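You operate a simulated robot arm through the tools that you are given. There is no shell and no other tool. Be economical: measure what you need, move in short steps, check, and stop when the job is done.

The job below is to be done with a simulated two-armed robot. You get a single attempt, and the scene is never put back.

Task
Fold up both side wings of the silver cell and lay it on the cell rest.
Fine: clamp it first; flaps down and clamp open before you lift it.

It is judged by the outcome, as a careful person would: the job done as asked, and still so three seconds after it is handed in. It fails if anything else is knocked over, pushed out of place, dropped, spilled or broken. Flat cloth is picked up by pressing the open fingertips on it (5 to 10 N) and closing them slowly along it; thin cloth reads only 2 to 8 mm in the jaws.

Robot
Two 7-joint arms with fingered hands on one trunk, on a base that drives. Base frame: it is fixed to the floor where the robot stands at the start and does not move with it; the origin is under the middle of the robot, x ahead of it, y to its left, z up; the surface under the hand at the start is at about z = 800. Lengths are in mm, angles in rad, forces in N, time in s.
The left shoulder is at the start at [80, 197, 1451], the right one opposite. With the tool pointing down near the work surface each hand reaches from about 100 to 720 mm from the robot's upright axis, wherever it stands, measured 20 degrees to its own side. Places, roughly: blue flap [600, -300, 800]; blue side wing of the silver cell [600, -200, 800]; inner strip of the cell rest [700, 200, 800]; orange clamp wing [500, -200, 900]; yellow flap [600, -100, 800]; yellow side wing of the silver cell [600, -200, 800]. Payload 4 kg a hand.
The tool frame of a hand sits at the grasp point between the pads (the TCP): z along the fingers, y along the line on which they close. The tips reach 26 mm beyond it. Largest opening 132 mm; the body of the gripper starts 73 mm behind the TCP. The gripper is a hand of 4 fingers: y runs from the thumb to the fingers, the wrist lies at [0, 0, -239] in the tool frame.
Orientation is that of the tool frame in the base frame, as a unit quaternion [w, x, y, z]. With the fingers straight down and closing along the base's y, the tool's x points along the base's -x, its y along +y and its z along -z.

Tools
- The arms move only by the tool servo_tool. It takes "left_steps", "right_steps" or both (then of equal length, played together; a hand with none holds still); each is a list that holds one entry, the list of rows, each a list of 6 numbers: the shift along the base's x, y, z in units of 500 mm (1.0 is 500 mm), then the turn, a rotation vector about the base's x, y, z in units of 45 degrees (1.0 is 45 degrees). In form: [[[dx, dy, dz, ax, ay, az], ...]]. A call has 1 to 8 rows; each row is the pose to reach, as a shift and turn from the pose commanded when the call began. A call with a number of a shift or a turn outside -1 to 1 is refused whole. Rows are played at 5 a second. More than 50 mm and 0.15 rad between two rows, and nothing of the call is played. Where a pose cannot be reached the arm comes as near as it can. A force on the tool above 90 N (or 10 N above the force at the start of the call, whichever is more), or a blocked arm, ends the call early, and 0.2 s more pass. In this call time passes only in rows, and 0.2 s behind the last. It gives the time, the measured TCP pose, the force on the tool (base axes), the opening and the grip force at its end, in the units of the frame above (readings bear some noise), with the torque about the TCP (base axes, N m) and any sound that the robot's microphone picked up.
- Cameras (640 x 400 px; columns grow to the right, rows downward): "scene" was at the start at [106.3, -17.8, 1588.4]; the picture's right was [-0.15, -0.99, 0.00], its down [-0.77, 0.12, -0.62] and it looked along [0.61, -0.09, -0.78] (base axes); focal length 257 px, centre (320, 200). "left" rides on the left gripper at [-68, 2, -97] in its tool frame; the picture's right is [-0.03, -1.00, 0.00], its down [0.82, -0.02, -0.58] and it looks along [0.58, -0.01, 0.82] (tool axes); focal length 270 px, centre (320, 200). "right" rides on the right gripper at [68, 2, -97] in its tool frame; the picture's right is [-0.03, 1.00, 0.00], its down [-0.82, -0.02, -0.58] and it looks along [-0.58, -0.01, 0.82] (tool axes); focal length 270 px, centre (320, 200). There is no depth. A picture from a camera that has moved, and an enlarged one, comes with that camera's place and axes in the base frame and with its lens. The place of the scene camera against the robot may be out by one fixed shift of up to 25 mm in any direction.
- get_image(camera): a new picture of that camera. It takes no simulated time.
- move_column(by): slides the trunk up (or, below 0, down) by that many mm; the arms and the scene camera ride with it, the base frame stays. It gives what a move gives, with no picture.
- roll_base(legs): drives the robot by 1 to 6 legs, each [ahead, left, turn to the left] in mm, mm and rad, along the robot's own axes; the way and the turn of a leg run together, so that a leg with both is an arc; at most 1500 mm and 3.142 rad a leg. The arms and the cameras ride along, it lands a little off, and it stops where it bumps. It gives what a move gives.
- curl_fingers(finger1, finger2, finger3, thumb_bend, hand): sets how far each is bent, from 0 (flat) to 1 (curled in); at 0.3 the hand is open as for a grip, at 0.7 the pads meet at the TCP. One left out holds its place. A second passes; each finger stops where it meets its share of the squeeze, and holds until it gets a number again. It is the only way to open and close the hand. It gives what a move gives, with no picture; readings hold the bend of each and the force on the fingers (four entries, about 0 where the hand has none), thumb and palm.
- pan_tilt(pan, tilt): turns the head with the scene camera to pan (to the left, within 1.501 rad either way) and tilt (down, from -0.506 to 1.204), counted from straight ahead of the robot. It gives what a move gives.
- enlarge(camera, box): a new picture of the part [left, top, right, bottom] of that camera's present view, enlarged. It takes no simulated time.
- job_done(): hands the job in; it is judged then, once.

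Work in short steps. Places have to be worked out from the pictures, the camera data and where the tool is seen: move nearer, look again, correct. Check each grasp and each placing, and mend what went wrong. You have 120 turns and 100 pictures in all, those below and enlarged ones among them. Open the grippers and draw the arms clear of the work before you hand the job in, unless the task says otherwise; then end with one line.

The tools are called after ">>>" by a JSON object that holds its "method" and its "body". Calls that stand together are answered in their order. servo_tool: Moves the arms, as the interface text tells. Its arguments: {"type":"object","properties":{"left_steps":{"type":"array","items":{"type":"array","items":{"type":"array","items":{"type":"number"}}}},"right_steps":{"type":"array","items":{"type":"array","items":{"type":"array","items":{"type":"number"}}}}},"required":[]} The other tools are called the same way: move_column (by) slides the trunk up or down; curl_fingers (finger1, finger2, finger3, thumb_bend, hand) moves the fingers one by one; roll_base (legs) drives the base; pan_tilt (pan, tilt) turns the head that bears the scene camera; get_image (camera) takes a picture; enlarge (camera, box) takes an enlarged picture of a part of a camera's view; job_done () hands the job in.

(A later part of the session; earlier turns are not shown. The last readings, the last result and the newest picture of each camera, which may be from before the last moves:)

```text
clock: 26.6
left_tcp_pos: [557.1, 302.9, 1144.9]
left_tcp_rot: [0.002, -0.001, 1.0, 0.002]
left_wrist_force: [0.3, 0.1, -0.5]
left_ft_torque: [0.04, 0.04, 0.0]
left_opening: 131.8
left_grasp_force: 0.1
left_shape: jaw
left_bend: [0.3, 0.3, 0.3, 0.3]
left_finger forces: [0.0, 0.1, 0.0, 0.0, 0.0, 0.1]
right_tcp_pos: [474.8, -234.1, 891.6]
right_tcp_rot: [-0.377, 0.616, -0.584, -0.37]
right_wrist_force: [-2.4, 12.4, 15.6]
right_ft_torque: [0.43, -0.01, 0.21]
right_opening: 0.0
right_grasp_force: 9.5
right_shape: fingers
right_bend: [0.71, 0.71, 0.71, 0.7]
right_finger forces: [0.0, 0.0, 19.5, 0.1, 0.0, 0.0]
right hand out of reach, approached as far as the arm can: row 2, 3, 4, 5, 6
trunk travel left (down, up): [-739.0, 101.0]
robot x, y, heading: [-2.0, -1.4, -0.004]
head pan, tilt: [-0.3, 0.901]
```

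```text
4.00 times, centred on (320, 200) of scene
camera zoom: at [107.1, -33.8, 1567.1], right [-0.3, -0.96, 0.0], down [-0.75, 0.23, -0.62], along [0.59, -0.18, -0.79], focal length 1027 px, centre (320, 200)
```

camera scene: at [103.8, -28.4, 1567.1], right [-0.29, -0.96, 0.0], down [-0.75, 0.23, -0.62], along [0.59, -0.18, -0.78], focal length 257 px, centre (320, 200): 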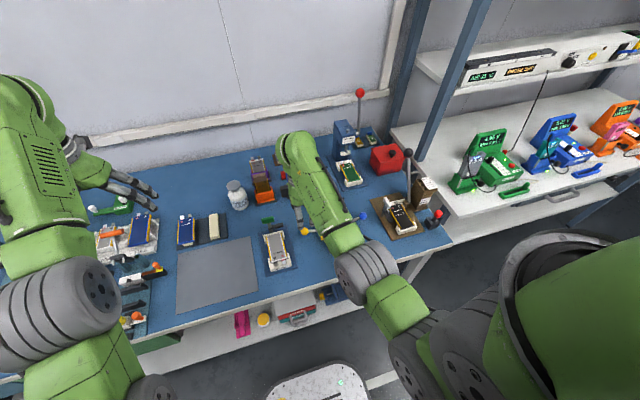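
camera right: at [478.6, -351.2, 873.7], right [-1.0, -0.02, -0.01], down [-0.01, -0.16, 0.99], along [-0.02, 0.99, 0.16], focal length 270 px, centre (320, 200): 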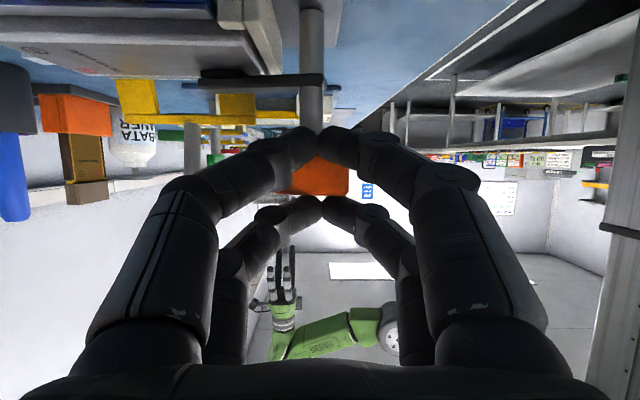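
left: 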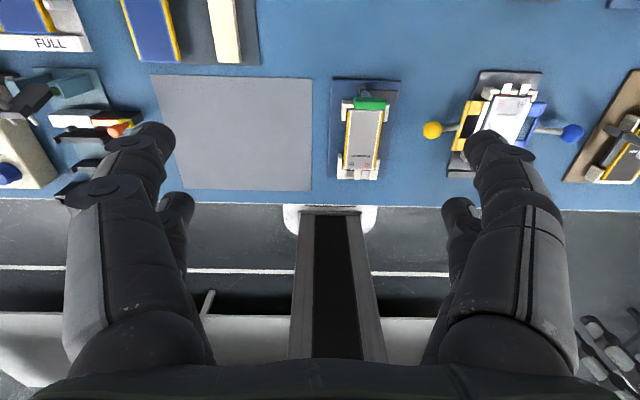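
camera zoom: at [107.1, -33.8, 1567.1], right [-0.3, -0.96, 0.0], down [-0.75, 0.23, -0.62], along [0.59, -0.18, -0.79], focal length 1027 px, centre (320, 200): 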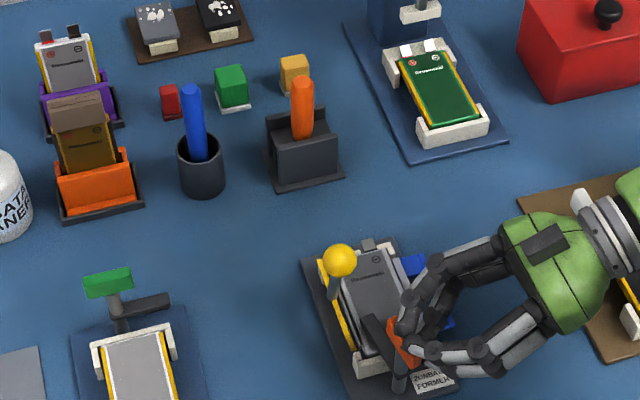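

The arm ran out of reach and strayed onto the clamp. I back the hand straight out along −y (the way it points), then up.

>>> {"method": "servo_tool", "body": {"right_steps": [[[0, -0.03, 0.004, 0, 0, 0], [0, -0.08, 0.02, 0, 0, 0], [0, -0.12, 0.08, -0.1, 0, 0], [0, -0.12, 0.16, -0.25, 0, 0], [0, -0.12, 0.22, -0.4, 0, 0]]]}}

>>> {"method": "enlarge", "body": {"camera": "scene", "box": [280, 170, 400, 250]}}

>>> {"method": "get_image", "body": {"camera": "right"}}

```text
clock: 27.8
left_tcp_pos: [556.4, 307.1, 1143.7]
left_tcp_rot: [0.003, 0.0, 1.0, 0.0]
left_wrist_force: [-0.1, -0.2, -0.2]
left_ft_torque: [-0.03, 0.0, 0.02]
left_opening: 131.9
left_grasp_force: 0.1
left_shape: jaw
left_bend: [0.3, 0.3, 0.3, 0.3]
left_finger forces: [0.1, 0.0, 0.0, 0.0, 0.0, 0.0]
right_tcp_pos: [474.5, -294.0, 1001.2]
right_tcp_rot: [-0.273, 0.669, -0.637, -0.27]
right_wrist_force: [0.7, -0.4, -0.4]
right_ft_torque: [-0.02, 0.02, 0.01]
right_opening: 0.0
right_grasp_force: 0.1
right_shape: fingers
right_bend: [0.71, 0.71, 0.71, 0.7]
right_finger forces: [0.2, 0.0, 0.1, 0.0, 0.0, 0.1]
trunk travel left (down, up): [-739.0, 101.0]
robot x, y, heading: [-2.3, 5.7, 0.004]
head pan, tilt: [-0.3, 0.901]
```

```text
5.00 times, centred on (340, 210) of scene
camera zoom: at [103.8, -28.3, 1567.0], right [-0.3, -0.96, 0.0], down [-0.75, 0.23, -0.62], along [0.59, -0.18, -0.78], focal length 1284 px, centre (220, 150)
```

zoom: 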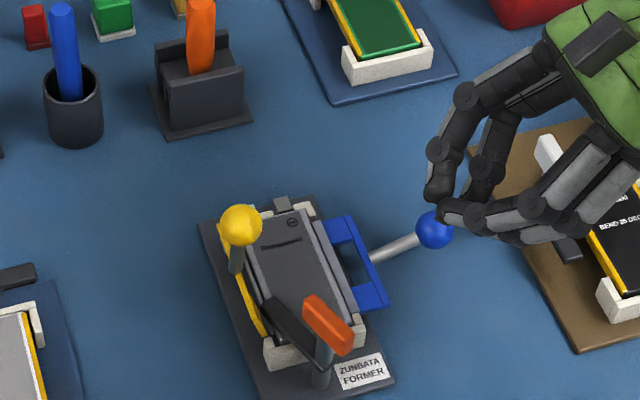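

```text
73 pictures are left
camera right: at [476.8, -410.8, 1020.2], right [-1.0, -0.02, 0.0], down [-0.01, 0.17, 0.99], along [-0.02, 0.99, -0.17], focal length 270 px, centre (320, 200)
```

right: 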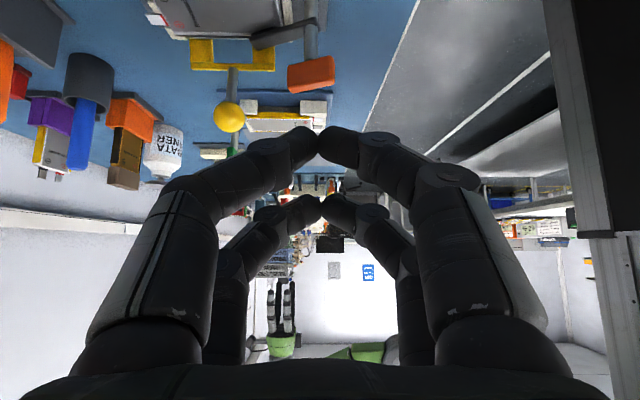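

The yellow flap stands up by itself, but the clamp was nudged about 25° back. I right the hand and turn its yaw to look at the clamp from above.

>>> {"method": "servo_tool", "body": {"right_steps": [[[0, 0, 0, -0.167, 0, 0], [0, 0, 0, -0.333, 0, 0], [0, 0, 0, -0.5, 0, 0], [0, 0.01, 0, -0.667, 0, 0], [0, 0.02, 0, -0.833, 0, 0], [0, 0.04, 0, -1.0, 0, 0]]]}}

>>> {"method": "servo_tool", "body": {"right_steps": [[[0, 0.02, 0, 0, 0, -0.16], [0, 0.04, 0, 0, 0, -0.33], [-0.02, 0.06, 0, 0, 0, -0.5], [-0.04, 0.08, 0, 0, 0, -0.67], [-0.06, 0.1, 0, 0, 0, -0.84], [-0.08, 0.12, 0, 0, 0, -1.0]]]}}

>>> {"method": "curl_fingers", "body": {"hand": "right", "finger1": 0.5, "finger2": 0.5, "finger3": 0.5, "thumb_bend": 0.5}}

>>> {"method": "get_image", "body": {"camera": "right"}}

```text
clock: 29.2
left_tcp_pos: [554.8, 306.4, 1143.7]
left_tcp_rot: [0.003, -0.001, 1.0, -0.001]
left_wrist_force: [-0.1, -0.7, -0.9]
left_ft_torque: [0.0, 0.02, 0.03]
left_opening: 131.8
left_grasp_force: 0.0
left_shape: jaw
left_bend: [0.3, 0.3, 0.3, 0.3]
left_finger forces: [0.0, 0.1, 0.0, 0.0, 0.1, 0.0]
right_tcp_pos: [475.4, -273.1, 1002.8]
right_tcp_rot: [0.005, 0.722, -0.692, -0.005]
right_wrist_force: [0.5, 0.1, -0.1]
right_ft_torque: [0.01, 0.0, -0.01]
right_opening: 0.2
right_grasp_force: 0.1
right_shape: fingers
right_bend: [0.71, 0.71, 0.71, 0.7]
right_finger forces: [0.1, 0.0, 0.1, 0.1, 0.0, 0.0]
trunk travel left (down, up): [-739.0, 101.0]
robot x, y, heading: [-0.2, -1.0, 0.001]
head pan, tilt: [-0.3, 0.901]
```

```text
clock: 30.6
left_tcp_pos: [554.4, 306.9, 1144.2]
left_tcp_rot: [0.002, -0.001, 1.0, 0.0]
left_wrist_force: [0.2, -0.1, -0.2]
left_ft_torque: [0.03, -0.01, -0.01]
left_opening: 132.2
left_grasp_force: 0.1
left_shape: jaw
left_bend: [0.3, 0.3, 0.3, 0.3]
left_finger forces: [0.1, 0.1, 0.0, 0.0, 0.0, 0.1]
right_tcp_pos: [432.9, -214.4, 1001.5]
right_tcp_rot: [-0.002, -0.401, 0.916, 0.006]
right_wrist_force: [-1.7, 0.1, -0.4]
right_ft_torque: [0.0, -0.01, 0.0]
right_opening: 0.0
right_grasp_force: 0.1
right_shape: fingers
right_bend: [0.71, 0.71, 0.71, 0.7]
right_finger forces: [0.1, 0.0, 0.0, 0.0, 0.0, 0.0]
trunk travel left (down, up): [-739.0, 101.0]
robot x, y, heading: [1.6, -1.2, 0.002]
head pan, tilt: [-0.3, 0.901]
```

```text
clock: 31.6
left_tcp_pos: [554.8, 306.2, 1143.6]
left_tcp_rot: [0.002, 0.0, 1.0, 0.0]
left_wrist_force: [-0.5, -1.0, -0.4]
left_ft_torque: [-0.02, -0.02, 0.0]
left_opening: 131.7
left_grasp_force: 0.1
left_shape: jaw
left_bend: [0.3, 0.3, 0.3, 0.3]
left_finger forces: [0.1, 0.0, 0.1, 0.0, 0.0, 0.0]
right_tcp_pos: [433.6, -214.4, 1002.5]
right_tcp_rot: [-0.002, -0.403, 0.915, 0.006]
right_wrist_force: [-0.8, 0.0, 0.5]
right_ft_torque: [0.0, 0.01, -0.02]
right_opening: 65.3
right_grasp_force: 0.0
right_shape: fingers
right_bend: [0.5, 0.5, 0.5, 0.5]
right_finger forces: [0.0, 0.0, 0.0, 0.0, 0.1, 0.2]
trunk travel left (down, up): [-739.0, 101.0]
robot x, y, heading: [2.0, 2.6, -0.001]
head pan, tilt: [-0.3, 0.901]
```

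```text
72 pictures are left
camera right: at [388.0, -264.1, 1098.1], right [-0.72, 0.69, 0.01], down [0.57, 0.58, 0.58], along [0.39, 0.42, -0.82], focal length 270 px, centre (320, 200)
```

right: 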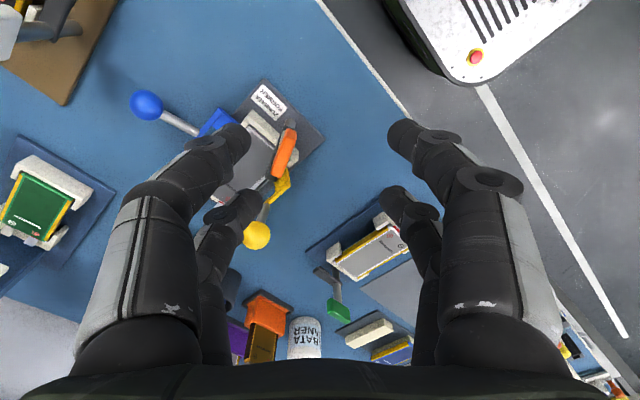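

The wing now lies about 30° off; I align the hand to 30° yaw above the post and descend.

>>> {"method": "servo_tool", "body": {"right_steps": [[[0.045, 0.003, 0, 0, 0, -0.13], [0.09, 0.007, -0.04, 0, 0, -0.26], [0.09, 0.007, -0.1, 0, 0, -0.38], [0.09, 0.007, -0.16, 0, 0, -0.38], [0.09, 0.007, -0.19, 0, 0, -0.38]]]}}

>>> {"method": "get_image", "body": {"camera": "right"}}

```text
clock: 32.8
left_tcp_pos: [556.1, 306.3, 1143.6]
left_tcp_rot: [0.003, -0.001, 1.0, 0.0]
left_wrist_force: [-0.4, 0.0, 0.2]
left_ft_torque: [0.0, -0.03, -0.03]
left_opening: 131.8
left_grasp_force: 0.1
left_shape: jaw
left_bend: [0.3, 0.3, 0.3, 0.3]
left_finger forces: [0.0, 0.0, 0.0, 0.1, 0.0, 0.0]
right_tcp_pos: [481.2, -212.3, 905.4]
right_tcp_rot: [-0.001, -0.262, 0.965, 0.006]
right_wrist_force: [0.6, 0.3, -0.3]
right_ft_torque: [-0.01, 0.03, -0.01]
right_opening: 65.5
right_grasp_force: 0.1
right_shape: fingers
right_bend: [0.5, 0.5, 0.5, 0.5]
right_finger forces: [0.0, 0.0, 0.0, 0.1, 0.0, 0.1]
trunk travel left (down, up): [-739.0, 101.0]
robot x, y, heading: [-0.8, -0.9, -0.002]
head pan, tilt: [-0.3, 0.901]
```

```text
71 pictures are left
camera right: at [422.6, -246.0, 1002.7], right [-0.48, 0.87, 0.01], down [0.72, 0.39, 0.58], along [0.5, 0.29, -0.82], focal length 270 px, centre (320, 200)
```

right: 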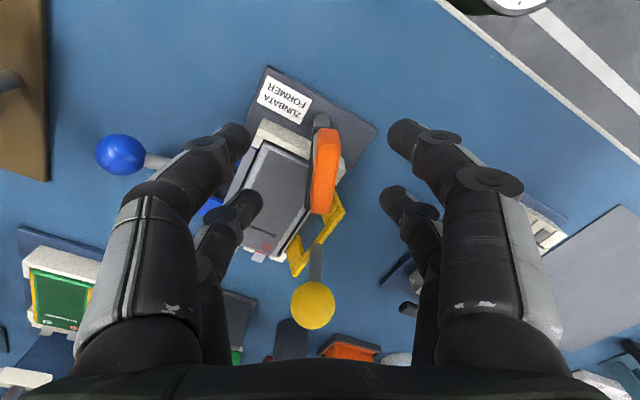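

Aligned well; I lower 20 mm, grip the wing lightly, and turn it back −33°.

>>> {"method": "servo_tool", "body": {"right_steps": [[[-0.002, 0.003, -0.02, 0, 0, 0], [-0.004, 0.003, -0.04, 0, 0, 0]]]}}

>>> {"method": "curl_fingers", "body": {"hand": "right", "finger1": 0.69, "finger2": 0.69, "finger3": 0.69, "thumb_bend": 0.69}}

>>> {"method": "servo_tool", "body": {"right_steps": [[[0, 0, 0, 0, 0, -0.16], [0, 0, 0, 0, 0, -0.33], [0, 0, 0, 0, 0, -0.5], [0, 0, 0, 0, 0, -0.67], [0, 0, 0, 0, 0, -0.82]]]}}

>>> {"method": "get_image", "body": {"camera": "right"}}

```text
clock: 33.4
left_tcp_pos: [554.9, 306.9, 1143.6]
left_tcp_rot: [0.002, -0.001, 1.0, 0.0]
left_wrist_force: [-0.2, -0.7, -0.5]
left_ft_torque: [-0.02, 0.0, 0.03]
left_opening: 131.9
left_grasp_force: 0.1
left_shape: jaw
left_bend: [0.3, 0.3, 0.3, 0.3]
left_finger forces: [0.1, 0.1, 0.0, 0.0, 0.0, 0.0]
right_tcp_pos: [478.9, -209.6, 886.3]
right_tcp_rot: [-0.001, -0.262, 0.965, 0.006]
right_wrist_force: [0.6, -0.4, -0.5]
right_ft_torque: [0.01, 0.0, -0.02]
right_opening: 65.4
right_grasp_force: 0.1
right_shape: fingers
right_bend: [0.5, 0.5, 0.5, 0.5]
right_finger forces: [0.0, 0.0, 0.0, 0.0, 0.1, 0.0]
trunk travel left (down, up): [-739.0, 101.0]
robot x, y, heading: [1.5, 2.3, 0.002]
head pan, tilt: [-0.3, 0.901]
```

```text
clock: 34.4
left_tcp_pos: [554.2, 306.2, 1144.1]
left_tcp_rot: [0.002, -0.001, 1.0, 0.0]
left_wrist_force: [-0.9, 0.5, 0.1]
left_ft_torque: [0.01, -0.02, -0.02]
left_opening: 131.7
left_grasp_force: 0.0
left_shape: jaw
left_bend: [0.3, 0.3, 0.3, 0.3]
left_finger forces: [0.1, 0.0, 0.0, 0.0, 0.1, 0.1]
right_tcp_pos: [478.9, -210.4, 884.7]
right_tcp_rot: [-0.001, -0.262, 0.965, 0.006]
right_wrist_force: [0.3, 0.5, -0.9]
right_ft_torque: [-0.02, 0.0, -0.05]
right_opening: 7.7
right_grasp_force: 1.6
right_shape: fingers
right_bend: [0.67, 0.69, 0.67, 0.69]
right_finger forces: [1.4, 0.1, 1.6, 0.0, 0.2, 0.0]
trunk travel left (down, up): [-739.0, 101.0]
robot x, y, heading: [-2.2, 0.2, 0.0]
head pan, tilt: [-0.3, 0.901]
```

```text
clock: 35.6
left_tcp_pos: [554.9, 305.6, 1144.0]
left_tcp_rot: [0.003, 0.0, 1.0, 0.0]
left_wrist_force: [-0.9, 0.8, -0.1]
left_ft_torque: [0.01, -0.01, 0.02]
left_opening: 132.0
left_grasp_force: 0.0
left_shape: jaw
left_bend: [0.3, 0.3, 0.3, 0.3]
left_finger forces: [0.0, 0.1, 0.0, 0.1, 0.0, 0.1]
right_tcp_pos: [478.0, -209.5, 886.6]
right_tcp_rot: [0.001, 0.058, 0.998, 0.006]
right_wrist_force: [0.1, -1.6, -0.9]
right_ft_torque: [-0.05, 0.0, 0.1]
right_opening: 7.9
right_grasp_force: 2.6
right_shape: fingers
right_bend: [0.69, 0.67, 0.68, 0.68]
right_finger forces: [0.1, 1.5, 0.4, 0.0, 2.6, 0.0]
trunk travel left (down, up): [-739.0, 101.0]
robot x, y, heading: [3.0, 0.5, 0.0]
head pan, tilt: [-0.3, 0.901]
```

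```text
70 pictures are left
camera right: at [410.5, -201.0, 983.5], right [0.14, 0.99, 0.01], down [0.81, -0.12, 0.58], along [0.57, -0.07, -0.82], focal length 270 px, centre (320, 200)
```

right: 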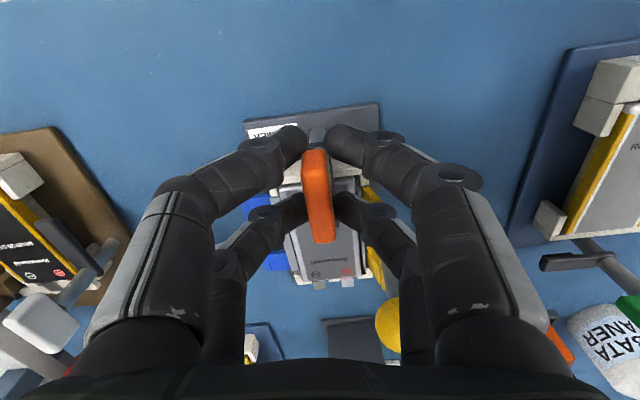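

Another small turn (−4°) for good measure, then I release, rise and look.

>>> {"method": "servo_tool", "body": {"right_steps": [[[0, 0, 0, 0, 0, -0.1]]]}}

>>> {"method": "curl_fingers", "body": {"hand": "right", "finger1": 0.5, "finger2": 0.5, "finger3": 0.5, "thumb_bend": 0.5}}

>>> {"method": "servo_tool", "body": {"right_steps": [[[0, 0, 0.04, 0, 0, 0.1], [-0.02, 0, 0.1, 0, 0, 0.2], [-0.06, 0, 0.18, 0, 0, 0.2], [-0.1, -0.02, 0.23, 0, 0, 0.2]]]}}

>>> {"method": "enlarge", "body": {"camera": "right", "box": [200, 90, 440, 260]}}

>>> {"method": "enlarge", "body": {"camera": "scene", "box": [270, 160, 410, 260]}}

```text
clock: 36.0
left_tcp_pos: [554.4, 306.2, 1144.2]
left_tcp_rot: [0.002, -0.001, 1.0, 0.0]
left_wrist_force: [-0.5, 0.8, 0.2]
left_ft_torque: [0.04, 0.02, -0.01]
left_opening: 132.2
left_grasp_force: 0.0
left_shape: jaw
left_bend: [0.3, 0.3, 0.3, 0.3]
left_finger forces: [0.1, 0.0, 0.0, 0.1, 0.0, 0.1]
right_tcp_pos: [477.7, -209.8, 886.8]
right_tcp_rot: [0.002, 0.097, 0.995, 0.006]
right_wrist_force: [-0.2, -1.7, -1.4]
right_ft_torque: [-0.04, -0.01, 0.15]
right_opening: 8.5
right_grasp_force: 2.7
right_shape: fingers
right_bend: [0.69, 0.67, 0.69, 0.68]
right_finger forces: [0.1, 2.0, 0.0, 0.1, 3.1, 0.0]
trunk travel left (down, up): [-739.0, 101.0]
robot x, y, heading: [2.6, -1.9, 0.001]
head pan, tilt: [-0.3, 0.901]
```

```text
clock: 37.0
left_tcp_pos: [554.9, 306.1, 1143.9]
left_tcp_rot: [0.002, -0.001, 1.0, 0.0]
left_wrist_force: [-0.5, 0.3, -1.1]
left_ft_torque: [0.0, -0.01, -0.04]
left_opening: 131.8
left_grasp_force: 0.1
left_shape: jaw
left_bend: [0.3, 0.3, 0.3, 0.3]
left_finger forces: [0.1, 0.0, 0.0, 0.0, 0.1, 0.0]
right_tcp_pos: [478.5, -209.0, 886.9]
right_tcp_rot: [0.002, 0.096, 0.995, 0.006]
right_wrist_force: [-0.3, 0.3, -0.8]
right_ft_torque: [0.02, -0.01, 0.0]
right_opening: 65.4
right_grasp_force: 0.1
right_shape: fingers
right_bend: [0.5, 0.5, 0.5, 0.5]
right_finger forces: [0.0, 0.1, 0.0, 0.0, 0.0, 0.0]
trunk travel left (down, up): [-739.0, 101.0]
robot x, y, heading: [-0.8, 0.1, -0.001]
head pan, tilt: [-0.3, 0.901]
```

```text
clock: 38.0
left_tcp_pos: [554.0, 306.1, 1143.6]
left_tcp_rot: [0.003, 0.0, 1.0, -0.001]
left_wrist_force: [-1.4, -0.5, -0.3]
left_ft_torque: [-0.02, -0.02, 0.0]
left_opening: 131.6
left_grasp_force: 0.1
left_shape: jaw
left_bend: [0.3, 0.3, 0.3, 0.3]
left_finger forces: [0.0, 0.1, 0.1, 0.1, 0.1, 0.0]
right_tcp_pos: [426.7, -220.7, 1003.1]
right_tcp_rot: [0.0, 0.017, 1.0, 0.006]
right_wrist_force: [0.0, 0.5, -0.5]
right_ft_torque: [0.01, -0.02, 0.03]
right_opening: 65.4
right_grasp_force: 0.1
right_shape: fingers
right_bend: [0.5, 0.5, 0.5, 0.5]
right_finger forces: [0.0, 0.0, 0.1, 0.0, 0.0, 0.0]
trunk travel left (down, up): [-739.0, 101.0]
robot x, y, heading: [0.6, -0.7, 0.002]
head pan, tilt: [-0.3, 0.901]
```

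```text
2.35 times, centred on (320, 175) of right
camera zoom: at [359.1, -217.3, 1099.3], right [0.06, 1.0, 0.01], down [0.81, -0.05, 0.58], along [0.58, -0.02, -0.82], focal length 636 px, centre (320, 259)
```

zoom: 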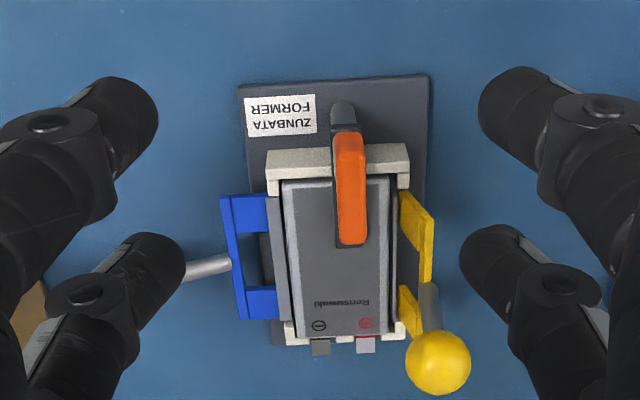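

```text
4.00 times, centred on (340, 210) of scene
camera zoom: at [102.1, -28.6, 1567.2], right [-0.3, -0.96, 0.0], down [-0.75, 0.23, -0.62], along [0.59, -0.18, -0.78], focal length 1027 px, centre (240, 160)
```

zoom: 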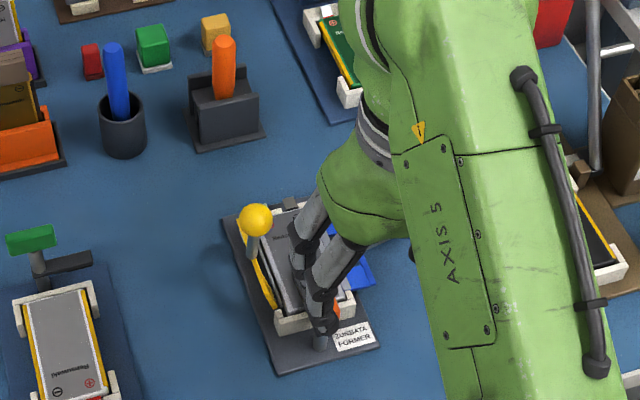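

Clamp is closed again. The yellow flap stands at roughly 72° (knob ≈ (555,−174,903)); I'll close the fingers and push the knob inward from its +y side.

>>> {"method": "curl_fingers", "body": {"hand": "right", "finger1": 0.7, "finger2": 0.7, "finger3": 0.7, "thumb_bend": 0.7}}

>>> {"method": "servo_tool", "body": {"right_steps": [[[0.05, 0.06, 0, 0, 0, 0], [0.1, 0.12, 0, 0, 0, 0], [0.16, 0.17, 0, 0, 0, 0], [0.22, 0.2, 0, 0, 0, 0], [0.256, 0.212, -0.02, 0, 0, 0], [0.256, 0.212, -0.1, 0, 0, 0], [0.256, 0.212, -0.16, 0, 0, 0], [0.256, 0.212, -0.19, 0, 0, 0]]]}}

>>> {"method": "get_image", "body": {"camera": "right"}}

```text
clock: 39.0
left_tcp_pos: [555.2, 306.2, 1143.6]
left_tcp_rot: [0.003, 0.0, 1.0, 0.0]
left_wrist_force: [-0.3, 1.3, -0.7]
left_ft_torque: [0.01, -0.01, 0.01]
left_opening: 132.0
left_grasp_force: 0.0
left_shape: jaw
left_bend: [0.3, 0.3, 0.3, 0.3]
left_finger forces: [0.1, 0.1, 0.0, 0.1, 0.0, 0.0]
right_tcp_pos: [428.5, -220.8, 1002.2]
right_tcp_rot: [0.001, 0.018, 1.0, 0.006]
right_wrist_force: [-0.2, -0.2, -0.6]
right_ft_torque: [-0.01, 0.0, -0.04]
right_opening: 1.5
right_grasp_force: 0.1
right_shape: fingers
right_bend: [0.7, 0.7, 0.7, 0.7]
right_finger forces: [0.0, 0.1, 0.1, 0.1, 0.0, 0.1]
trunk travel left (down, up): [-739.0, 101.0]
robot x, y, heading: [0.9, -4.2, -0.001]
head pan, tilt: [-0.3, 0.901]
```

```text
clock: 40.8
left_tcp_pos: [555.4, 306.7, 1144.2]
left_tcp_rot: [0.004, -0.001, 1.0, 0.0]
left_wrist_force: [0.2, -0.5, 0.7]
left_ft_torque: [0.01, 0.04, 0.01]
left_opening: 132.1
left_grasp_force: 0.1
left_shape: jaw
left_bend: [0.3, 0.3, 0.3, 0.3]
left_finger forces: [0.0, 0.1, 0.0, 0.0, 0.0, 0.1]
right_tcp_pos: [555.3, -111.7, 906.2]
right_tcp_rot: [0.002, 0.018, 1.0, 0.006]
right_wrist_force: [0.3, 0.2, -0.5]
right_ft_torque: [0.02, -0.01, 0.0]
right_opening: 1.5
right_grasp_force: 0.0
right_shape: fingers
right_bend: [0.7, 0.7, 0.7, 0.7]
right_finger forces: [0.0, 0.0, 0.1, 0.0, 0.0, 0.0]
trunk travel left (down, up): [-739.0, 101.0]
robot x, y, heading: [-5.0, 2.6, 0.004]
head pan, tilt: [-0.3, 0.901]
```

```text
67 pictures are left
camera right: at [487.4, -109.0, 1002.7], right [0.06, 1.0, 0.01], down [0.81, -0.06, 0.58], along [0.58, -0.02, -0.81], focal length 270 px, centre (320, 200)
```

right: 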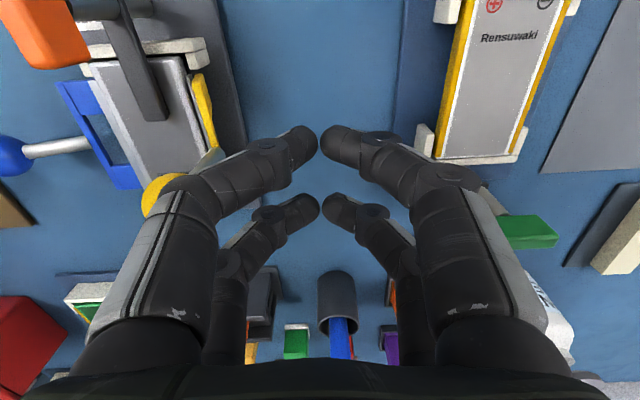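

The knob is next to the −y fingers. I raise slightly so the tips meet it and push gently in −y.

>>> {"method": "servo_tool", "body": {"right_steps": [[[0, -0.01, 0.024, 0, 0, 0], [0, -0.03, 0.024, 0, 0, 0], [0, -0.05, 0.024, 0, 0, 0]]]}}

>>> {"method": "get_image", "body": {"camera": "right"}}

```text
clock: 41.6
left_tcp_pos: [555.8, 305.9, 1144.7]
left_tcp_rot: [0.003, 0.0, 1.0, 0.0]
left_wrist_force: [0.1, -0.6, -0.2]
left_ft_torque: [0.01, -0.03, 0.01]
left_opening: 132.1
left_grasp_force: 0.1
left_shape: jaw
left_bend: [0.3, 0.3, 0.3, 0.3]
left_finger forces: [0.0, 0.0, 0.0, 0.1, 0.1, 0.1]
right_tcp_pos: [555.5, -138.2, 919.5]
right_tcp_rot: [0.001, 0.017, 1.0, 0.006]
right_wrist_force: [-0.6, 0.6, 0.1]
right_ft_torque: [0.0, 0.02, -0.01]
right_opening: 1.4
right_grasp_force: 0.0
right_shape: fingers
right_bend: [0.7, 0.7, 0.7, 0.7]
right_finger forces: [0.1, 0.0, 0.1, 0.1, 0.0, 0.1]
trunk travel left (down, up): [-739.0, 101.0]
robot x, y, heading: [3.0, -2.2, 0.001]
head pan, tilt: [-0.3, 0.901]
```

```text
66 pictures are left
camera right: at [487.7, -134.9, 1015.5], right [0.06, 1.0, 0.01], down [0.81, -0.06, 0.58], along [0.58, -0.02, -0.82], focal length 270 px, centre (320, 200)
```

right: 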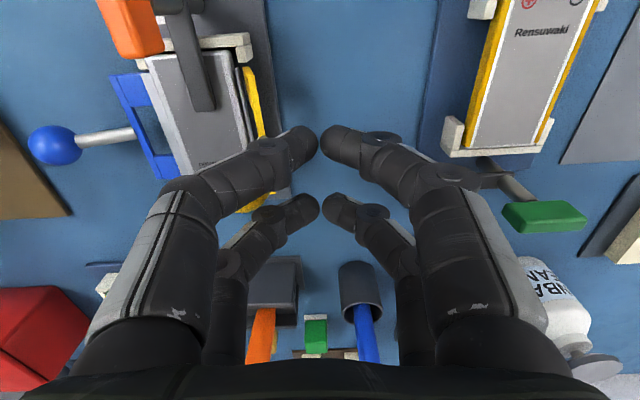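

No force yet; I continue pushing −y in small steps.

>>> {"method": "servo_tool", "body": {"right_steps": [[[0, -0.015, 0, 0, 0, 0], [0, -0.03, 0, 0, 0, 0], [0, -0.045, 0, 0, 0, 0], [0, -0.06, 0, 0, 0, 0]]]}}

>>> {"method": "get_image", "body": {"camera": "right"}}

```text
clock: 42.6
left_tcp_pos: [556.3, 306.9, 1144.3]
left_tcp_rot: [0.003, -0.001, 1.0, 0.0]
left_wrist_force: [-0.3, -0.5, -0.8]
left_ft_torque: [-0.01, 0.0, 0.02]
left_opening: 131.9
left_grasp_force: 0.1
left_shape: jaw
left_bend: [0.3, 0.3, 0.3, 0.3]
left_finger forces: [0.0, 0.0, 0.0, 0.1, 0.0, 0.0]
right_tcp_pos: [556.4, -167.5, 917.0]
right_tcp_rot: [0.001, 0.016, 1.0, 0.007]
right_wrist_force: [2.1, 1.1, 2.1]
right_ft_torque: [-0.03, -0.09, 0.08]
right_opening: 1.7
right_grasp_force: 1.9
right_shape: fingers
right_bend: [0.7, 0.7, 0.7, 0.7]
right_finger forces: [0.0, 0.0, 3.0, 0.1, 0.1, 0.0]
trunk travel left (down, up): [-739.0, 101.0]
robot x, y, heading: [-2.3, -2.0, 0.0]
head pan, tilt: [-0.3, 0.901]
```

```text
65 pictures are left
camera right: at [487.9, -164.9, 1015.1], right [0.06, 1.0, 0.01], down [0.81, -0.06, 0.58], along [0.58, -0.02, -0.82], focal length 270 px, centre (320, 200)
```

right: 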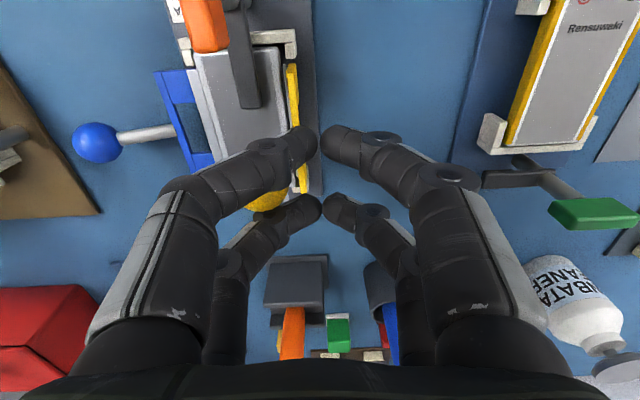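

Contact begins and the flap is nearly vertical; push another 16 mm watching force.

>>> {"method": "servo_tool", "body": {"right_steps": [[[0, -0.01, 0, 0, 0, 0], [0, -0.02, 0, 0, 0, 0], [0, -0.032, 0, 0, 0, 0]]]}}

>>> {"method": "get_image", "body": {"camera": "right"}}

```text
clock: 43.4
left_tcp_pos: [554.6, 309.0, 1142.2]
left_tcp_rot: [0.003, -0.001, 1.0, -0.002]
left_wrist_force: [-0.8, -0.4, 0.8]
left_ft_torque: [-0.03, 0.0, 0.05]
left_opening: 131.8
left_grasp_force: 0.0
left_shape: jaw
left_bend: [0.3, 0.3, 0.3, 0.3]
left_finger forces: [0.1, 0.0, 0.0, 0.0, 0.0, 0.0]
right_tcp_pos: [556.9, -181.5, 918.9]
right_tcp_rot: [0.001, 0.016, 1.0, 0.006]
right_wrist_force: [3.6, 7.3, 2.1]
right_ft_torque: [0.05, -0.02, 0.06]
right_opening: 0.0
right_grasp_force: 6.2
right_shape: fingers
right_bend: [0.7, 0.69, 0.71, 0.71]
right_finger forces: [0.0, 0.0, 7.9, 0.0, 4.8, 0.1]
trunk travel left (down, up): [-739.0, 101.0]
robot x, y, heading: [2.4, 0.7, -0.0]
head pan, tilt: [-0.3, 0.901]
```

```text
64 pictures are left
camera right: at [488.0, -178.9, 1015.3], right [0.06, 1.0, 0.01], down [0.81, -0.05, 0.58], along [0.58, -0.02, -0.82], focal length 270 px, centre (320, 200)
```

right: 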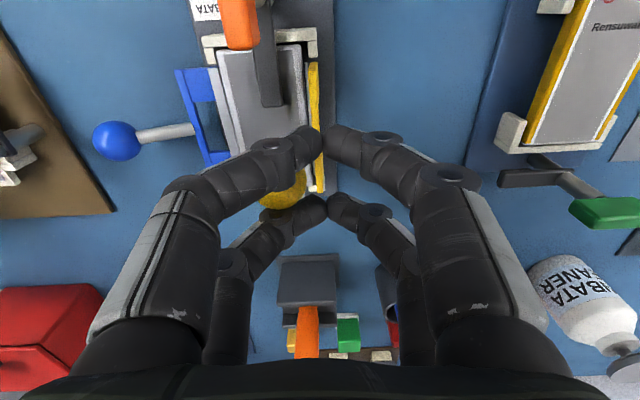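

Knob is now at about y −197 (flap ≈ 88–90°) with 7 N resistance. One more small push to seat the fold, then retreat.

>>> {"method": "servo_tool", "body": {"right_steps": [[[0, -0.008, 0, 0, 0, 0]]]}}

>>> {"method": "servo_tool", "body": {"right_steps": [[[0, 0.03, 0, 0, 0, 0], [0, 0.08, 0.02, 0, 0, 0], [0, 0.14, 0.06, 0, 0, 0]]]}}

>>> {"method": "get_image", "body": {"camera": "right"}}

```text
clock: 43.8
left_tcp_pos: [555.6, 309.0, 1142.5]
left_tcp_rot: [0.003, -0.002, 1.0, -0.001]
left_wrist_force: [0.1, 0.2, -0.6]
left_ft_torque: [0.01, -0.02, 0.01]
left_opening: 131.9
left_grasp_force: 0.2
left_shape: jaw
left_bend: [0.3, 0.3, 0.3, 0.3]
left_finger forces: [0.0, 0.0, 0.1, 0.0, 0.0, 0.0]
right_tcp_pos: [554.6, -185.2, 917.8]
right_tcp_rot: [0.001, 0.017, 1.0, 0.007]
right_wrist_force: [2.1, 12.0, 2.9]
right_ft_torque: [0.12, -0.05, 0.06]
right_opening: 0.2
right_grasp_force: 10.1
right_shape: fingers
right_bend: [0.69, 0.68, 0.71, 0.71]
right_finger forces: [0.1, 0.0, 10.9, 0.0, 8.7, 0.0]
trunk travel left (down, up): [-739.0, 101.0]
robot x, y, heading: [-0.4, 3.1, 0.004]
head pan, tilt: [-0.3, 0.901]
```

```text
clock: 44.6
left_tcp_pos: [555.2, 306.7, 1143.8]
left_tcp_rot: [0.002, -0.001, 1.0, -0.001]
left_wrist_force: [0.3, 0.1, 0.7]
left_ft_torque: [-0.02, -0.01, -0.04]
left_opening: 131.7
left_grasp_force: 0.0
left_shape: jaw
left_bend: [0.3, 0.3, 0.3, 0.3]
left_finger forces: [0.0, 0.0, 0.1, 0.0, 0.1, 0.0]
right_tcp_pos: [553.9, -116.8, 949.2]
right_tcp_rot: [0.0, 0.017, 1.0, 0.005]
right_wrist_force: [-0.5, -0.2, 0.1]
right_ft_torque: [-0.04, -0.01, -0.02]
right_opening: 1.2
right_grasp_force: 0.2
right_shape: fingers
right_bend: [0.7, 0.7, 0.7, 0.7]
right_finger forces: [0.1, 0.1, 0.0, 0.0, 0.0, 0.1]
trunk travel left (down, up): [-739.0, 101.0]
robot x, y, heading: [-0.8, 2.6, -0.004]
head pan, tilt: [-0.3, 0.901]
```

```text
63 pictures are left
camera right: at [485.7, -112.5, 1046.2], right [0.06, 1.0, 0.01], down [0.81, -0.05, 0.58], along [0.58, -0.03, -0.81], focal length 270 px, centre (320, 200)
```

right: 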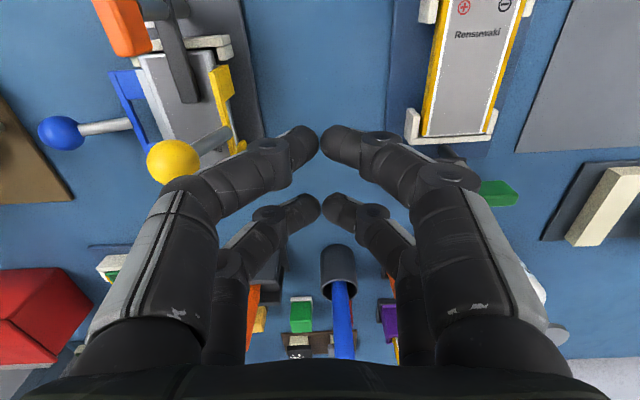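

The yellow flap stays up past vertical. To keep the knobs from colliding I lower it before folding blue: hand over to its −y side, then push it outward and down.

>>> {"method": "servo_tool", "body": {"right_steps": [[[0, 0, 0.08, 0, 0, 0], [0, -0.08, 0.11, 0, 0, 0], [0, -0.17, 0.11, 0, 0, 0], [0, -0.26, 0.11, 0, 0, 0], [0, -0.27, 0.03, 0, 0, 0], [0, -0.27, -0.045, 0, 0, 0]]]}}

>>> {"method": "get_image", "body": {"camera": "right"}}

```text
clock: 46.0
left_tcp_pos: [554.4, 306.2, 1143.3]
left_tcp_rot: [0.003, -0.001, 1.0, 0.0]
left_wrist_force: [-0.1, 0.3, -0.2]
left_ft_torque: [0.01, -0.01, 0.03]
left_opening: 131.8
left_grasp_force: 0.1
left_shape: jaw
left_bend: [0.3, 0.3, 0.3, 0.3]
left_finger forces: [0.1, 0.0, 0.0, 0.0, 0.0, 0.1]
right_tcp_pos: [556.7, -250.8, 925.7]
right_tcp_rot: [0.0, 0.017, 1.0, 0.007]
right_wrist_force: [0.5, -1.5, -0.5]
right_ft_torque: [-0.03, 0.0, 0.02]
right_opening: 1.2
right_grasp_force: 0.1
right_shape: fingers
right_bend: [0.7, 0.7, 0.7, 0.7]
right_finger forces: [0.0, 0.1, 0.0, 0.0, 0.0, 0.0]
trunk travel left (down, up): [-739.0, 101.0]
robot x, y, heading: [-2.4, -1.1, -0.004]
head pan, tilt: [-0.3, 0.901]
```

```text
62 pictures are left
camera right: at [488.5, -248.2, 1023.4], right [0.06, 1.0, 0.01], down [0.81, -0.06, 0.58], along [0.58, -0.02, -0.82], focal length 270 px, centre (320, 200)
```

right: 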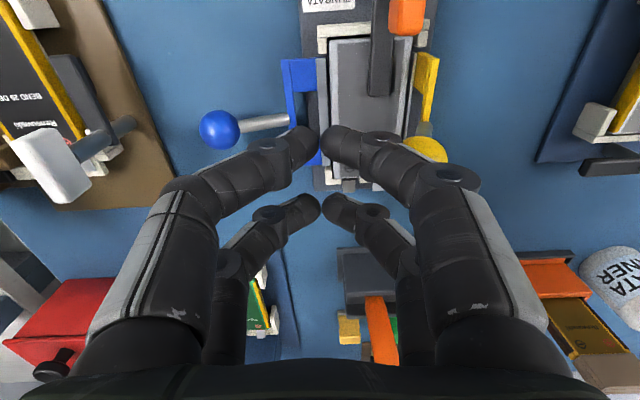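

Push +y steadily, watching forces.

>>> {"method": "servo_tool", "body": {"right_steps": [[[0, 0.03, 0, 0, 0, 0], [0, 0.06, 0, 0, 0, 0], [0, 0.09, 0, 0, 0, 0], [0, 0.12, 0, 0, 0, 0], [0, 0.14, -0.01, 0, 0, 0], [0, 0.16, -0.02, 0, 0, 0], [0, 0.18, -0.03, 0, 0, 0]]]}}

>>> {"method": "get_image", "body": {"camera": "right"}}

```text
clock: 47.6
left_tcp_pos: [555.6, 306.6, 1144.1]
left_tcp_rot: [0.003, -0.001, 1.0, 0.001]
left_wrist_force: [1.3, -0.4, -0.2]
left_ft_torque: [0.0, -0.01, 0.01]
left_opening: 131.8
left_grasp_force: 0.0
left_shape: jaw
left_bend: [0.3, 0.3, 0.3, 0.3]
left_finger forces: [0.1, 0.1, 0.0, 0.0, 0.1, 0.0]
right_tcp_pos: [556.3, -161.2, 911.4]
right_tcp_rot: [0.002, 0.017, 1.0, 0.007]
right_wrist_force: [-0.1, -0.2, 0.3]
right_ft_torque: [-0.04, 0.04, -0.02]
right_opening: 1.1
right_grasp_force: 0.3
right_shape: fingers
right_bend: [0.7, 0.7, 0.7, 0.7]
right_finger forces: [0.5, 0.0, 0.0, 0.0, 0.0, 0.1]
trunk travel left (down, up): [-739.0, 101.0]
robot x, y, heading: [-2.9, -1.8, -0.001]
head pan, tilt: [-0.3, 0.901]
```

```text
61 pictures are left
camera right: at [488.2, -159.3, 1008.3], right [0.06, 1.0, 0.01], down [0.81, -0.06, 0.58], along [0.58, -0.03, -0.82], focal length 270 px, centre (320, 200)
```

right: 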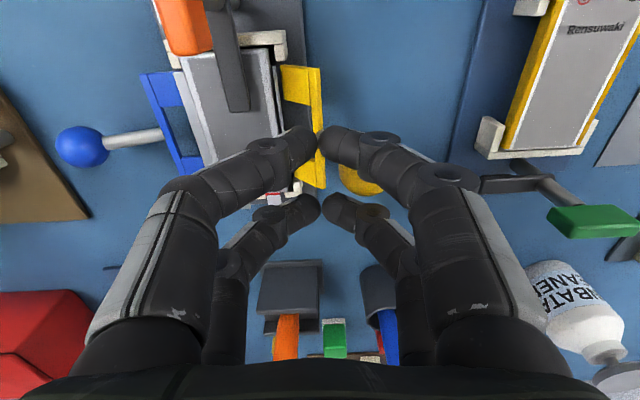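

The flap is coming down (~50°) while the wing stays up. I continue outward and down.

>>> {"method": "servo_tool", "body": {"right_steps": [[[0, 0.03, 0, 0, 0, 0], [0, 0.055, -0.01, 0, 0, 0], [0, 0.075, -0.025, 0, 0, 0], [0, 0.09, -0.04, 0, 0, 0], [0, 0.1, -0.056, 0, 0, 0], [0, 0.104, -0.07, 0, 0, 0]]]}}

>>> {"method": "get_image", "body": {"camera": "right"}}

```text
clock: 49.0
left_tcp_pos: [554.4, 305.8, 1143.6]
left_tcp_rot: [0.002, 0.0, 1.0, 0.0]
left_wrist_force: [0.2, -0.3, -0.6]
left_ft_torque: [0.01, 0.02, 0.04]
left_opening: 132.1
left_grasp_force: 0.0
left_shape: jaw
left_bend: [0.3, 0.3, 0.3, 0.3]
left_finger forces: [0.0, 0.1, 0.0, 0.1, 0.0, 0.1]
right_tcp_pos: [557.1, -112.4, 876.7]
right_tcp_rot: [0.001, 0.017, 1.0, 0.006]
right_wrist_force: [0.4, 0.8, 0.0]
right_ft_torque: [0.0, 0.02, -0.01]
right_opening: 1.4
right_grasp_force: 0.2
right_shape: fingers
right_bend: [0.7, 0.7, 0.7, 0.7]
right_finger forces: [0.5, 0.1, 0.0, 0.1, 0.0, 0.0]
trunk travel left (down, up): [-739.0, 101.0]
robot x, y, heading: [-1.6, -4.5, 0.001]
head pan, tilt: [-0.3, 0.901]
```

```text
60 pictures are left
camera right: at [487.7, -108.3, 972.9], right [0.06, 1.0, 0.01], down [0.81, -0.06, 0.58], along [0.58, -0.02, -0.82], focal length 270 px, centre (320, 200)
```

right: 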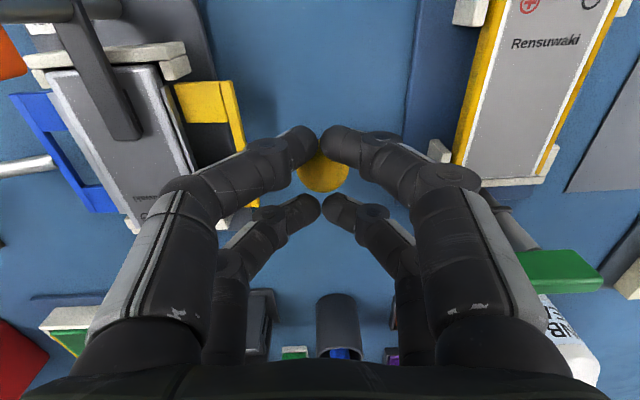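

Nearly down; I press a little further to seat it.

>>> {"method": "servo_tool", "body": {"right_steps": [[[0, 0.004, -0.012, 0, 0, 0], [0, 0.004, -0.024, 0, 0, 0]]]}}

>>> {"method": "servo_tool", "body": {"right_steps": [[[0, 0, 0.06, 0, 0, 0], [0, 0, 0.14, 0, 0, 0], [-0.06, -0.06, 0.22, 0, 0, 0]]]}}

>>> {"method": "get_image", "body": {"camera": "right"}}

```text
clock: 49.6
left_tcp_pos: [555.9, 306.0, 1142.6]
left_tcp_rot: [0.003, -0.001, 1.0, 0.0]
left_wrist_force: [0.2, -0.3, -0.6]
left_ft_torque: [0.01, -0.02, -0.01]
left_opening: 132.0
left_grasp_force: 0.0
left_shape: jaw
left_bend: [0.3, 0.3, 0.3, 0.3]
left_finger forces: [0.0, 0.1, 0.0, 0.1, 0.1, 0.1]
right_tcp_pos: [554.7, -108.7, 863.3]
right_tcp_rot: [0.001, 0.016, 1.0, 0.006]
right_wrist_force: [-0.4, -0.7, 1.3]
right_ft_torque: [0.0, 0.0, -0.02]
right_opening: 1.7
right_grasp_force: 0.3
right_shape: fingers
right_bend: [0.7, 0.7, 0.7, 0.7]
right_finger forces: [0.8, 0.0, 0.0, 0.0, 0.0, 0.0]
trunk travel left (down, up): [-739.0, 101.0]
robot x, y, heading: [1.5, -0.9, 0.001]
head pan, tilt: [-0.3, 0.901]
```

```text
refused: row 3 steps farther than a row can; nothing moved
```

```text
59 pictures are left
camera right: at [487.2, -106.3, 960.5], right [0.06, 1.0, 0.01], down [0.81, -0.06, 0.58], along [0.58, -0.02, -0.81], focal length 270 px, centre (320, 200)
```

right: 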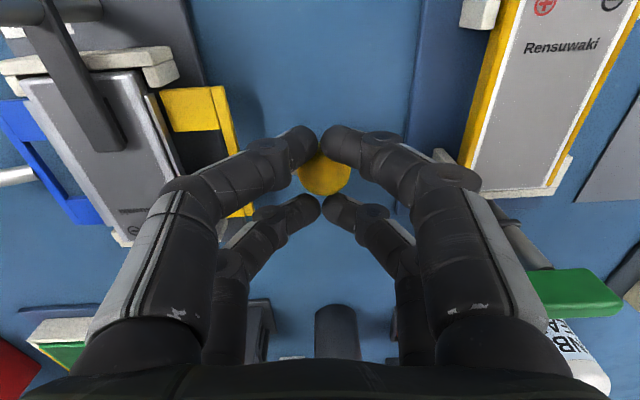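

Still no firm resistance; I press 8 mm more, then rise.

>>> {"method": "servo_tool", "body": {"right_steps": [[[0, 0, -0.008, 0, 0, 0], [0, 0, -0.016, 0, 0, 0]]]}}

>>> {"method": "servo_tool", "body": {"right_steps": [[[0, 0, 0.06, 0, 0, 0], [0, 0, 0.14, 0, 0, 0], [-0.03, -0.03, 0.22, 0, 0, 0], [-0.09, -0.09, 0.25, 0, 0, 0], [-0.15, -0.15, 0.26, 0, 0, 0]]]}}

>>> {"method": "get_image", "body": {"camera": "right"}}

```text
clock: 50.2
left_tcp_pos: [553.5, 306.9, 1144.6]
left_tcp_rot: [0.003, -0.001, 1.0, -0.001]
left_wrist_force: [0.0, 0.2, 1.1]
left_ft_torque: [-0.01, 0.01, 0.03]
left_opening: 132.0
left_grasp_force: 0.1
left_shape: jaw
left_bend: [0.3, 0.3, 0.3, 0.3]
left_finger forces: [0.0, 0.1, 0.0, 0.0, 0.0, 0.0]
right_tcp_pos: [555.2, -108.0, 858.3]
right_tcp_rot: [0.002, 0.018, 1.0, 0.006]
right_wrist_force: [-2.2, 1.8, 11.1]
right_ft_torque: [0.09, 0.1, 0.0]
right_opening: 0.9
right_grasp_force: 6.1
right_shape: fingers
right_bend: [0.71, 0.7, 0.7, 0.7]
right_finger forces: [5.9, 3.5, 1.0, 0.0, 1.2, 0.0]
trunk travel left (down, up): [-739.0, 101.0]
robot x, y, heading: [-1.2, -1.7, -0.002]
head pan, tilt: [-0.3, 0.901]
```

```text
clock: 51.4
left_tcp_pos: [553.8, 304.9, 1144.7]
left_tcp_rot: [0.004, 0.0, 1.0, 0.0]
left_wrist_force: [-0.8, 0.2, 0.6]
left_ft_torque: [0.02, -0.04, 0.01]
left_opening: 131.7
left_grasp_force: 0.0
left_shape: jaw
left_bend: [0.3, 0.3, 0.3, 0.3]
left_finger forces: [0.0, 0.0, 0.1, 0.0, 0.0, 0.0]
right_tcp_pos: [478.4, -185.9, 986.2]
right_tcp_rot: [0.003, 0.016, 1.0, 0.005]
right_wrist_force: [0.1, -0.7, 0.9]
right_ft_torque: [0.01, -0.04, 0.01]
right_opening: 1.5
right_grasp_force: 0.0
right_shape: fingers
right_bend: [0.7, 0.7, 0.7, 0.7]
right_finger forces: [0.0, 0.0, 0.0, 0.0, 0.0, 0.0]
trunk travel left (down, up): [-739.0, 101.0]
robot x, y, heading: [-1.9, -1.0, 0.0]
head pan, tilt: [-0.3, 0.901]
```

```text
58 pictures are left
camera right: at [410.7, -182.4, 1083.5], right [0.06, 1.0, 0.01], down [0.81, -0.06, 0.58], along [0.58, -0.02, -0.81], focal length 270 px, centre (320, 200)
```

right: 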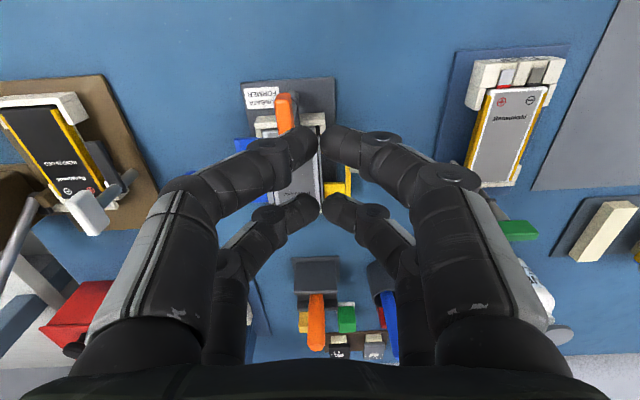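

Yellow flap is down (11 N seat), the yellow wing stays up. Now the blue side: I open partly, yaw +90° and go above the blue knob.

>>> {"method": "curl_fingers", "body": {"hand": "right", "finger1": 0.5, "finger2": 0.5, "finger3": 0.5, "thumb_bend": 0.5}}

>>> {"method": "servo_tool", "body": {"right_steps": [[[0.026, -0.044, 0.01, 0, 0, 0.16], [0.052, -0.088, 0.01, 0, 0, 0.33], [0.078, -0.13, 0.01, 0, 0, 0.5], [0.1, -0.176, 0.01, 0, 0, 0.67], [0.13, -0.22, 0.01, 0, 0, 0.84], [0.156, -0.262, 0.01, 0, 0, 1.0]]]}}

>>> {"method": "servo_tool", "body": {"right_steps": [[[0, 0, 0, 0, 0, 0.16], [0, 0, 0, 0, 0, 0.33], [0, 0, 0, 0, 0, 0.5], [0, 0, 0, 0, 0, 0.67], [0, 0, -0.04, 0, 0, 0.84], [0, 0, -0.08, 0, 0, 0.96]]]}}

>>> {"method": "get_image", "body": {"camera": "right"}}

```text
clock: 52.4
left_tcp_pos: [555.9, 306.8, 1143.9]
left_tcp_rot: [0.002, -0.001, 1.0, 0.0]
left_wrist_force: [-0.5, 0.7, -0.6]
left_ft_torque: [0.0, -0.03, -0.01]
left_opening: 131.8
left_grasp_force: 0.1
left_shape: jaw
left_bend: [0.3, 0.3, 0.3, 0.3]
left_finger forces: [0.1, 0.0, 0.0, 0.1, 0.0, 0.0]
right_tcp_pos: [481.6, -183.7, 985.7]
right_tcp_rot: [0.001, 0.018, 1.0, 0.006]
right_wrist_force: [-0.1, 0.3, -0.3]
right_ft_torque: [0.01, 0.01, -0.01]
right_opening: 65.5
right_grasp_force: 0.1
right_shape: fingers
right_bend: [0.5, 0.5, 0.5, 0.5]
right_finger forces: [0.0, 0.0, 0.0, 0.0, 0.0, 0.0]
trunk travel left (down, up): [-739.0, 101.0]
robot x, y, heading: [0.4, -2.1, 0.0]
head pan, tilt: [-0.3, 0.901]
```

```text
clock: 53.8
left_tcp_pos: [555.8, 305.6, 1143.4]
left_tcp_rot: [0.003, -0.001, 1.0, 0.0]
left_wrist_force: [-0.9, 0.1, 0.0]
left_ft_torque: [0.0, 0.0, -0.03]
left_opening: 131.8
left_grasp_force: 0.0
left_shape: jaw
left_bend: [0.3, 0.3, 0.3, 0.3]
left_finger forces: [0.1, 0.0, 0.0, 0.0, 0.0, 0.0]
right_tcp_pos: [558.7, -316.7, 990.8]
right_tcp_rot: [-0.002, -0.368, 0.93, 0.007]
right_wrist_force: [-0.2, -1.0, 0.3]
right_ft_torque: [0.05, 0.01, -0.02]
right_opening: 65.1
right_grasp_force: 0.2
right_shape: fingers
right_bend: [0.5, 0.5, 0.5, 0.5]
right_finger forces: [0.1, 0.0, 0.0, 0.0, 0.1, 0.1]
trunk travel left (down, up): [-739.0, 101.0]
robot x, y, heading: [0.5, -2.7, -0.0]
head pan, tilt: [-0.3, 0.901]
```

```text
clock: 55.2
left_tcp_pos: [555.5, 306.2, 1143.4]
left_tcp_rot: [0.002, 0.0, 1.0, 0.001]
left_wrist_force: [0.5, -0.1, 0.0]
left_ft_torque: [0.01, -0.02, -0.04]
left_opening: 131.9
left_grasp_force: 0.1
left_shape: jaw
left_bend: [0.3, 0.3, 0.3, 0.3]
left_finger forces: [0.1, 0.1, 0.0, 0.0, 0.0, 0.0]
right_tcp_pos: [557.5, -316.0, 951.3]
right_tcp_rot: [-0.003, -0.684, 0.729, 0.006]
right_wrist_force: [-1.0, 0.1, 0.5]
right_ft_torque: [-0.02, 0.0, 0.01]
right_opening: 65.3
right_grasp_force: 0.1
right_shape: fingers
right_bend: [0.5, 0.5, 0.5, 0.5]
right_finger forces: [0.1, 0.0, 0.1, 0.0, 0.1, 0.0]
trunk travel left (down, up): [-739.0, 101.0]
robot x, y, heading: [-3.6, -3.0, -0.004]
head pan, tilt: [-0.3, 0.901]
```

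```text
57 pictures are left
camera right: at [553.7, -384.0, 1047.2], right [-1.0, 0.09, 0.01], down [0.08, 0.81, 0.58], along [0.04, 0.58, -0.82], focal length 270 px, centre (320, 200)
```

right: 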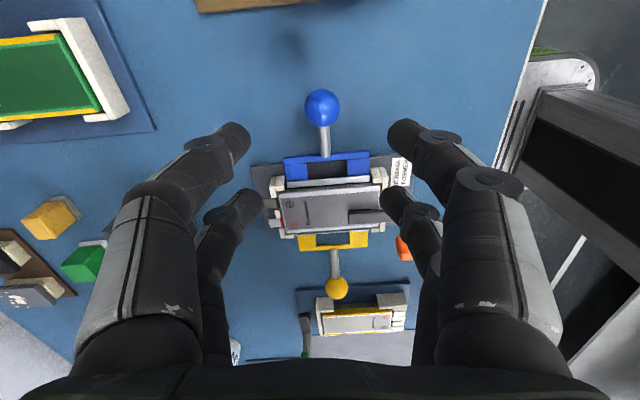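

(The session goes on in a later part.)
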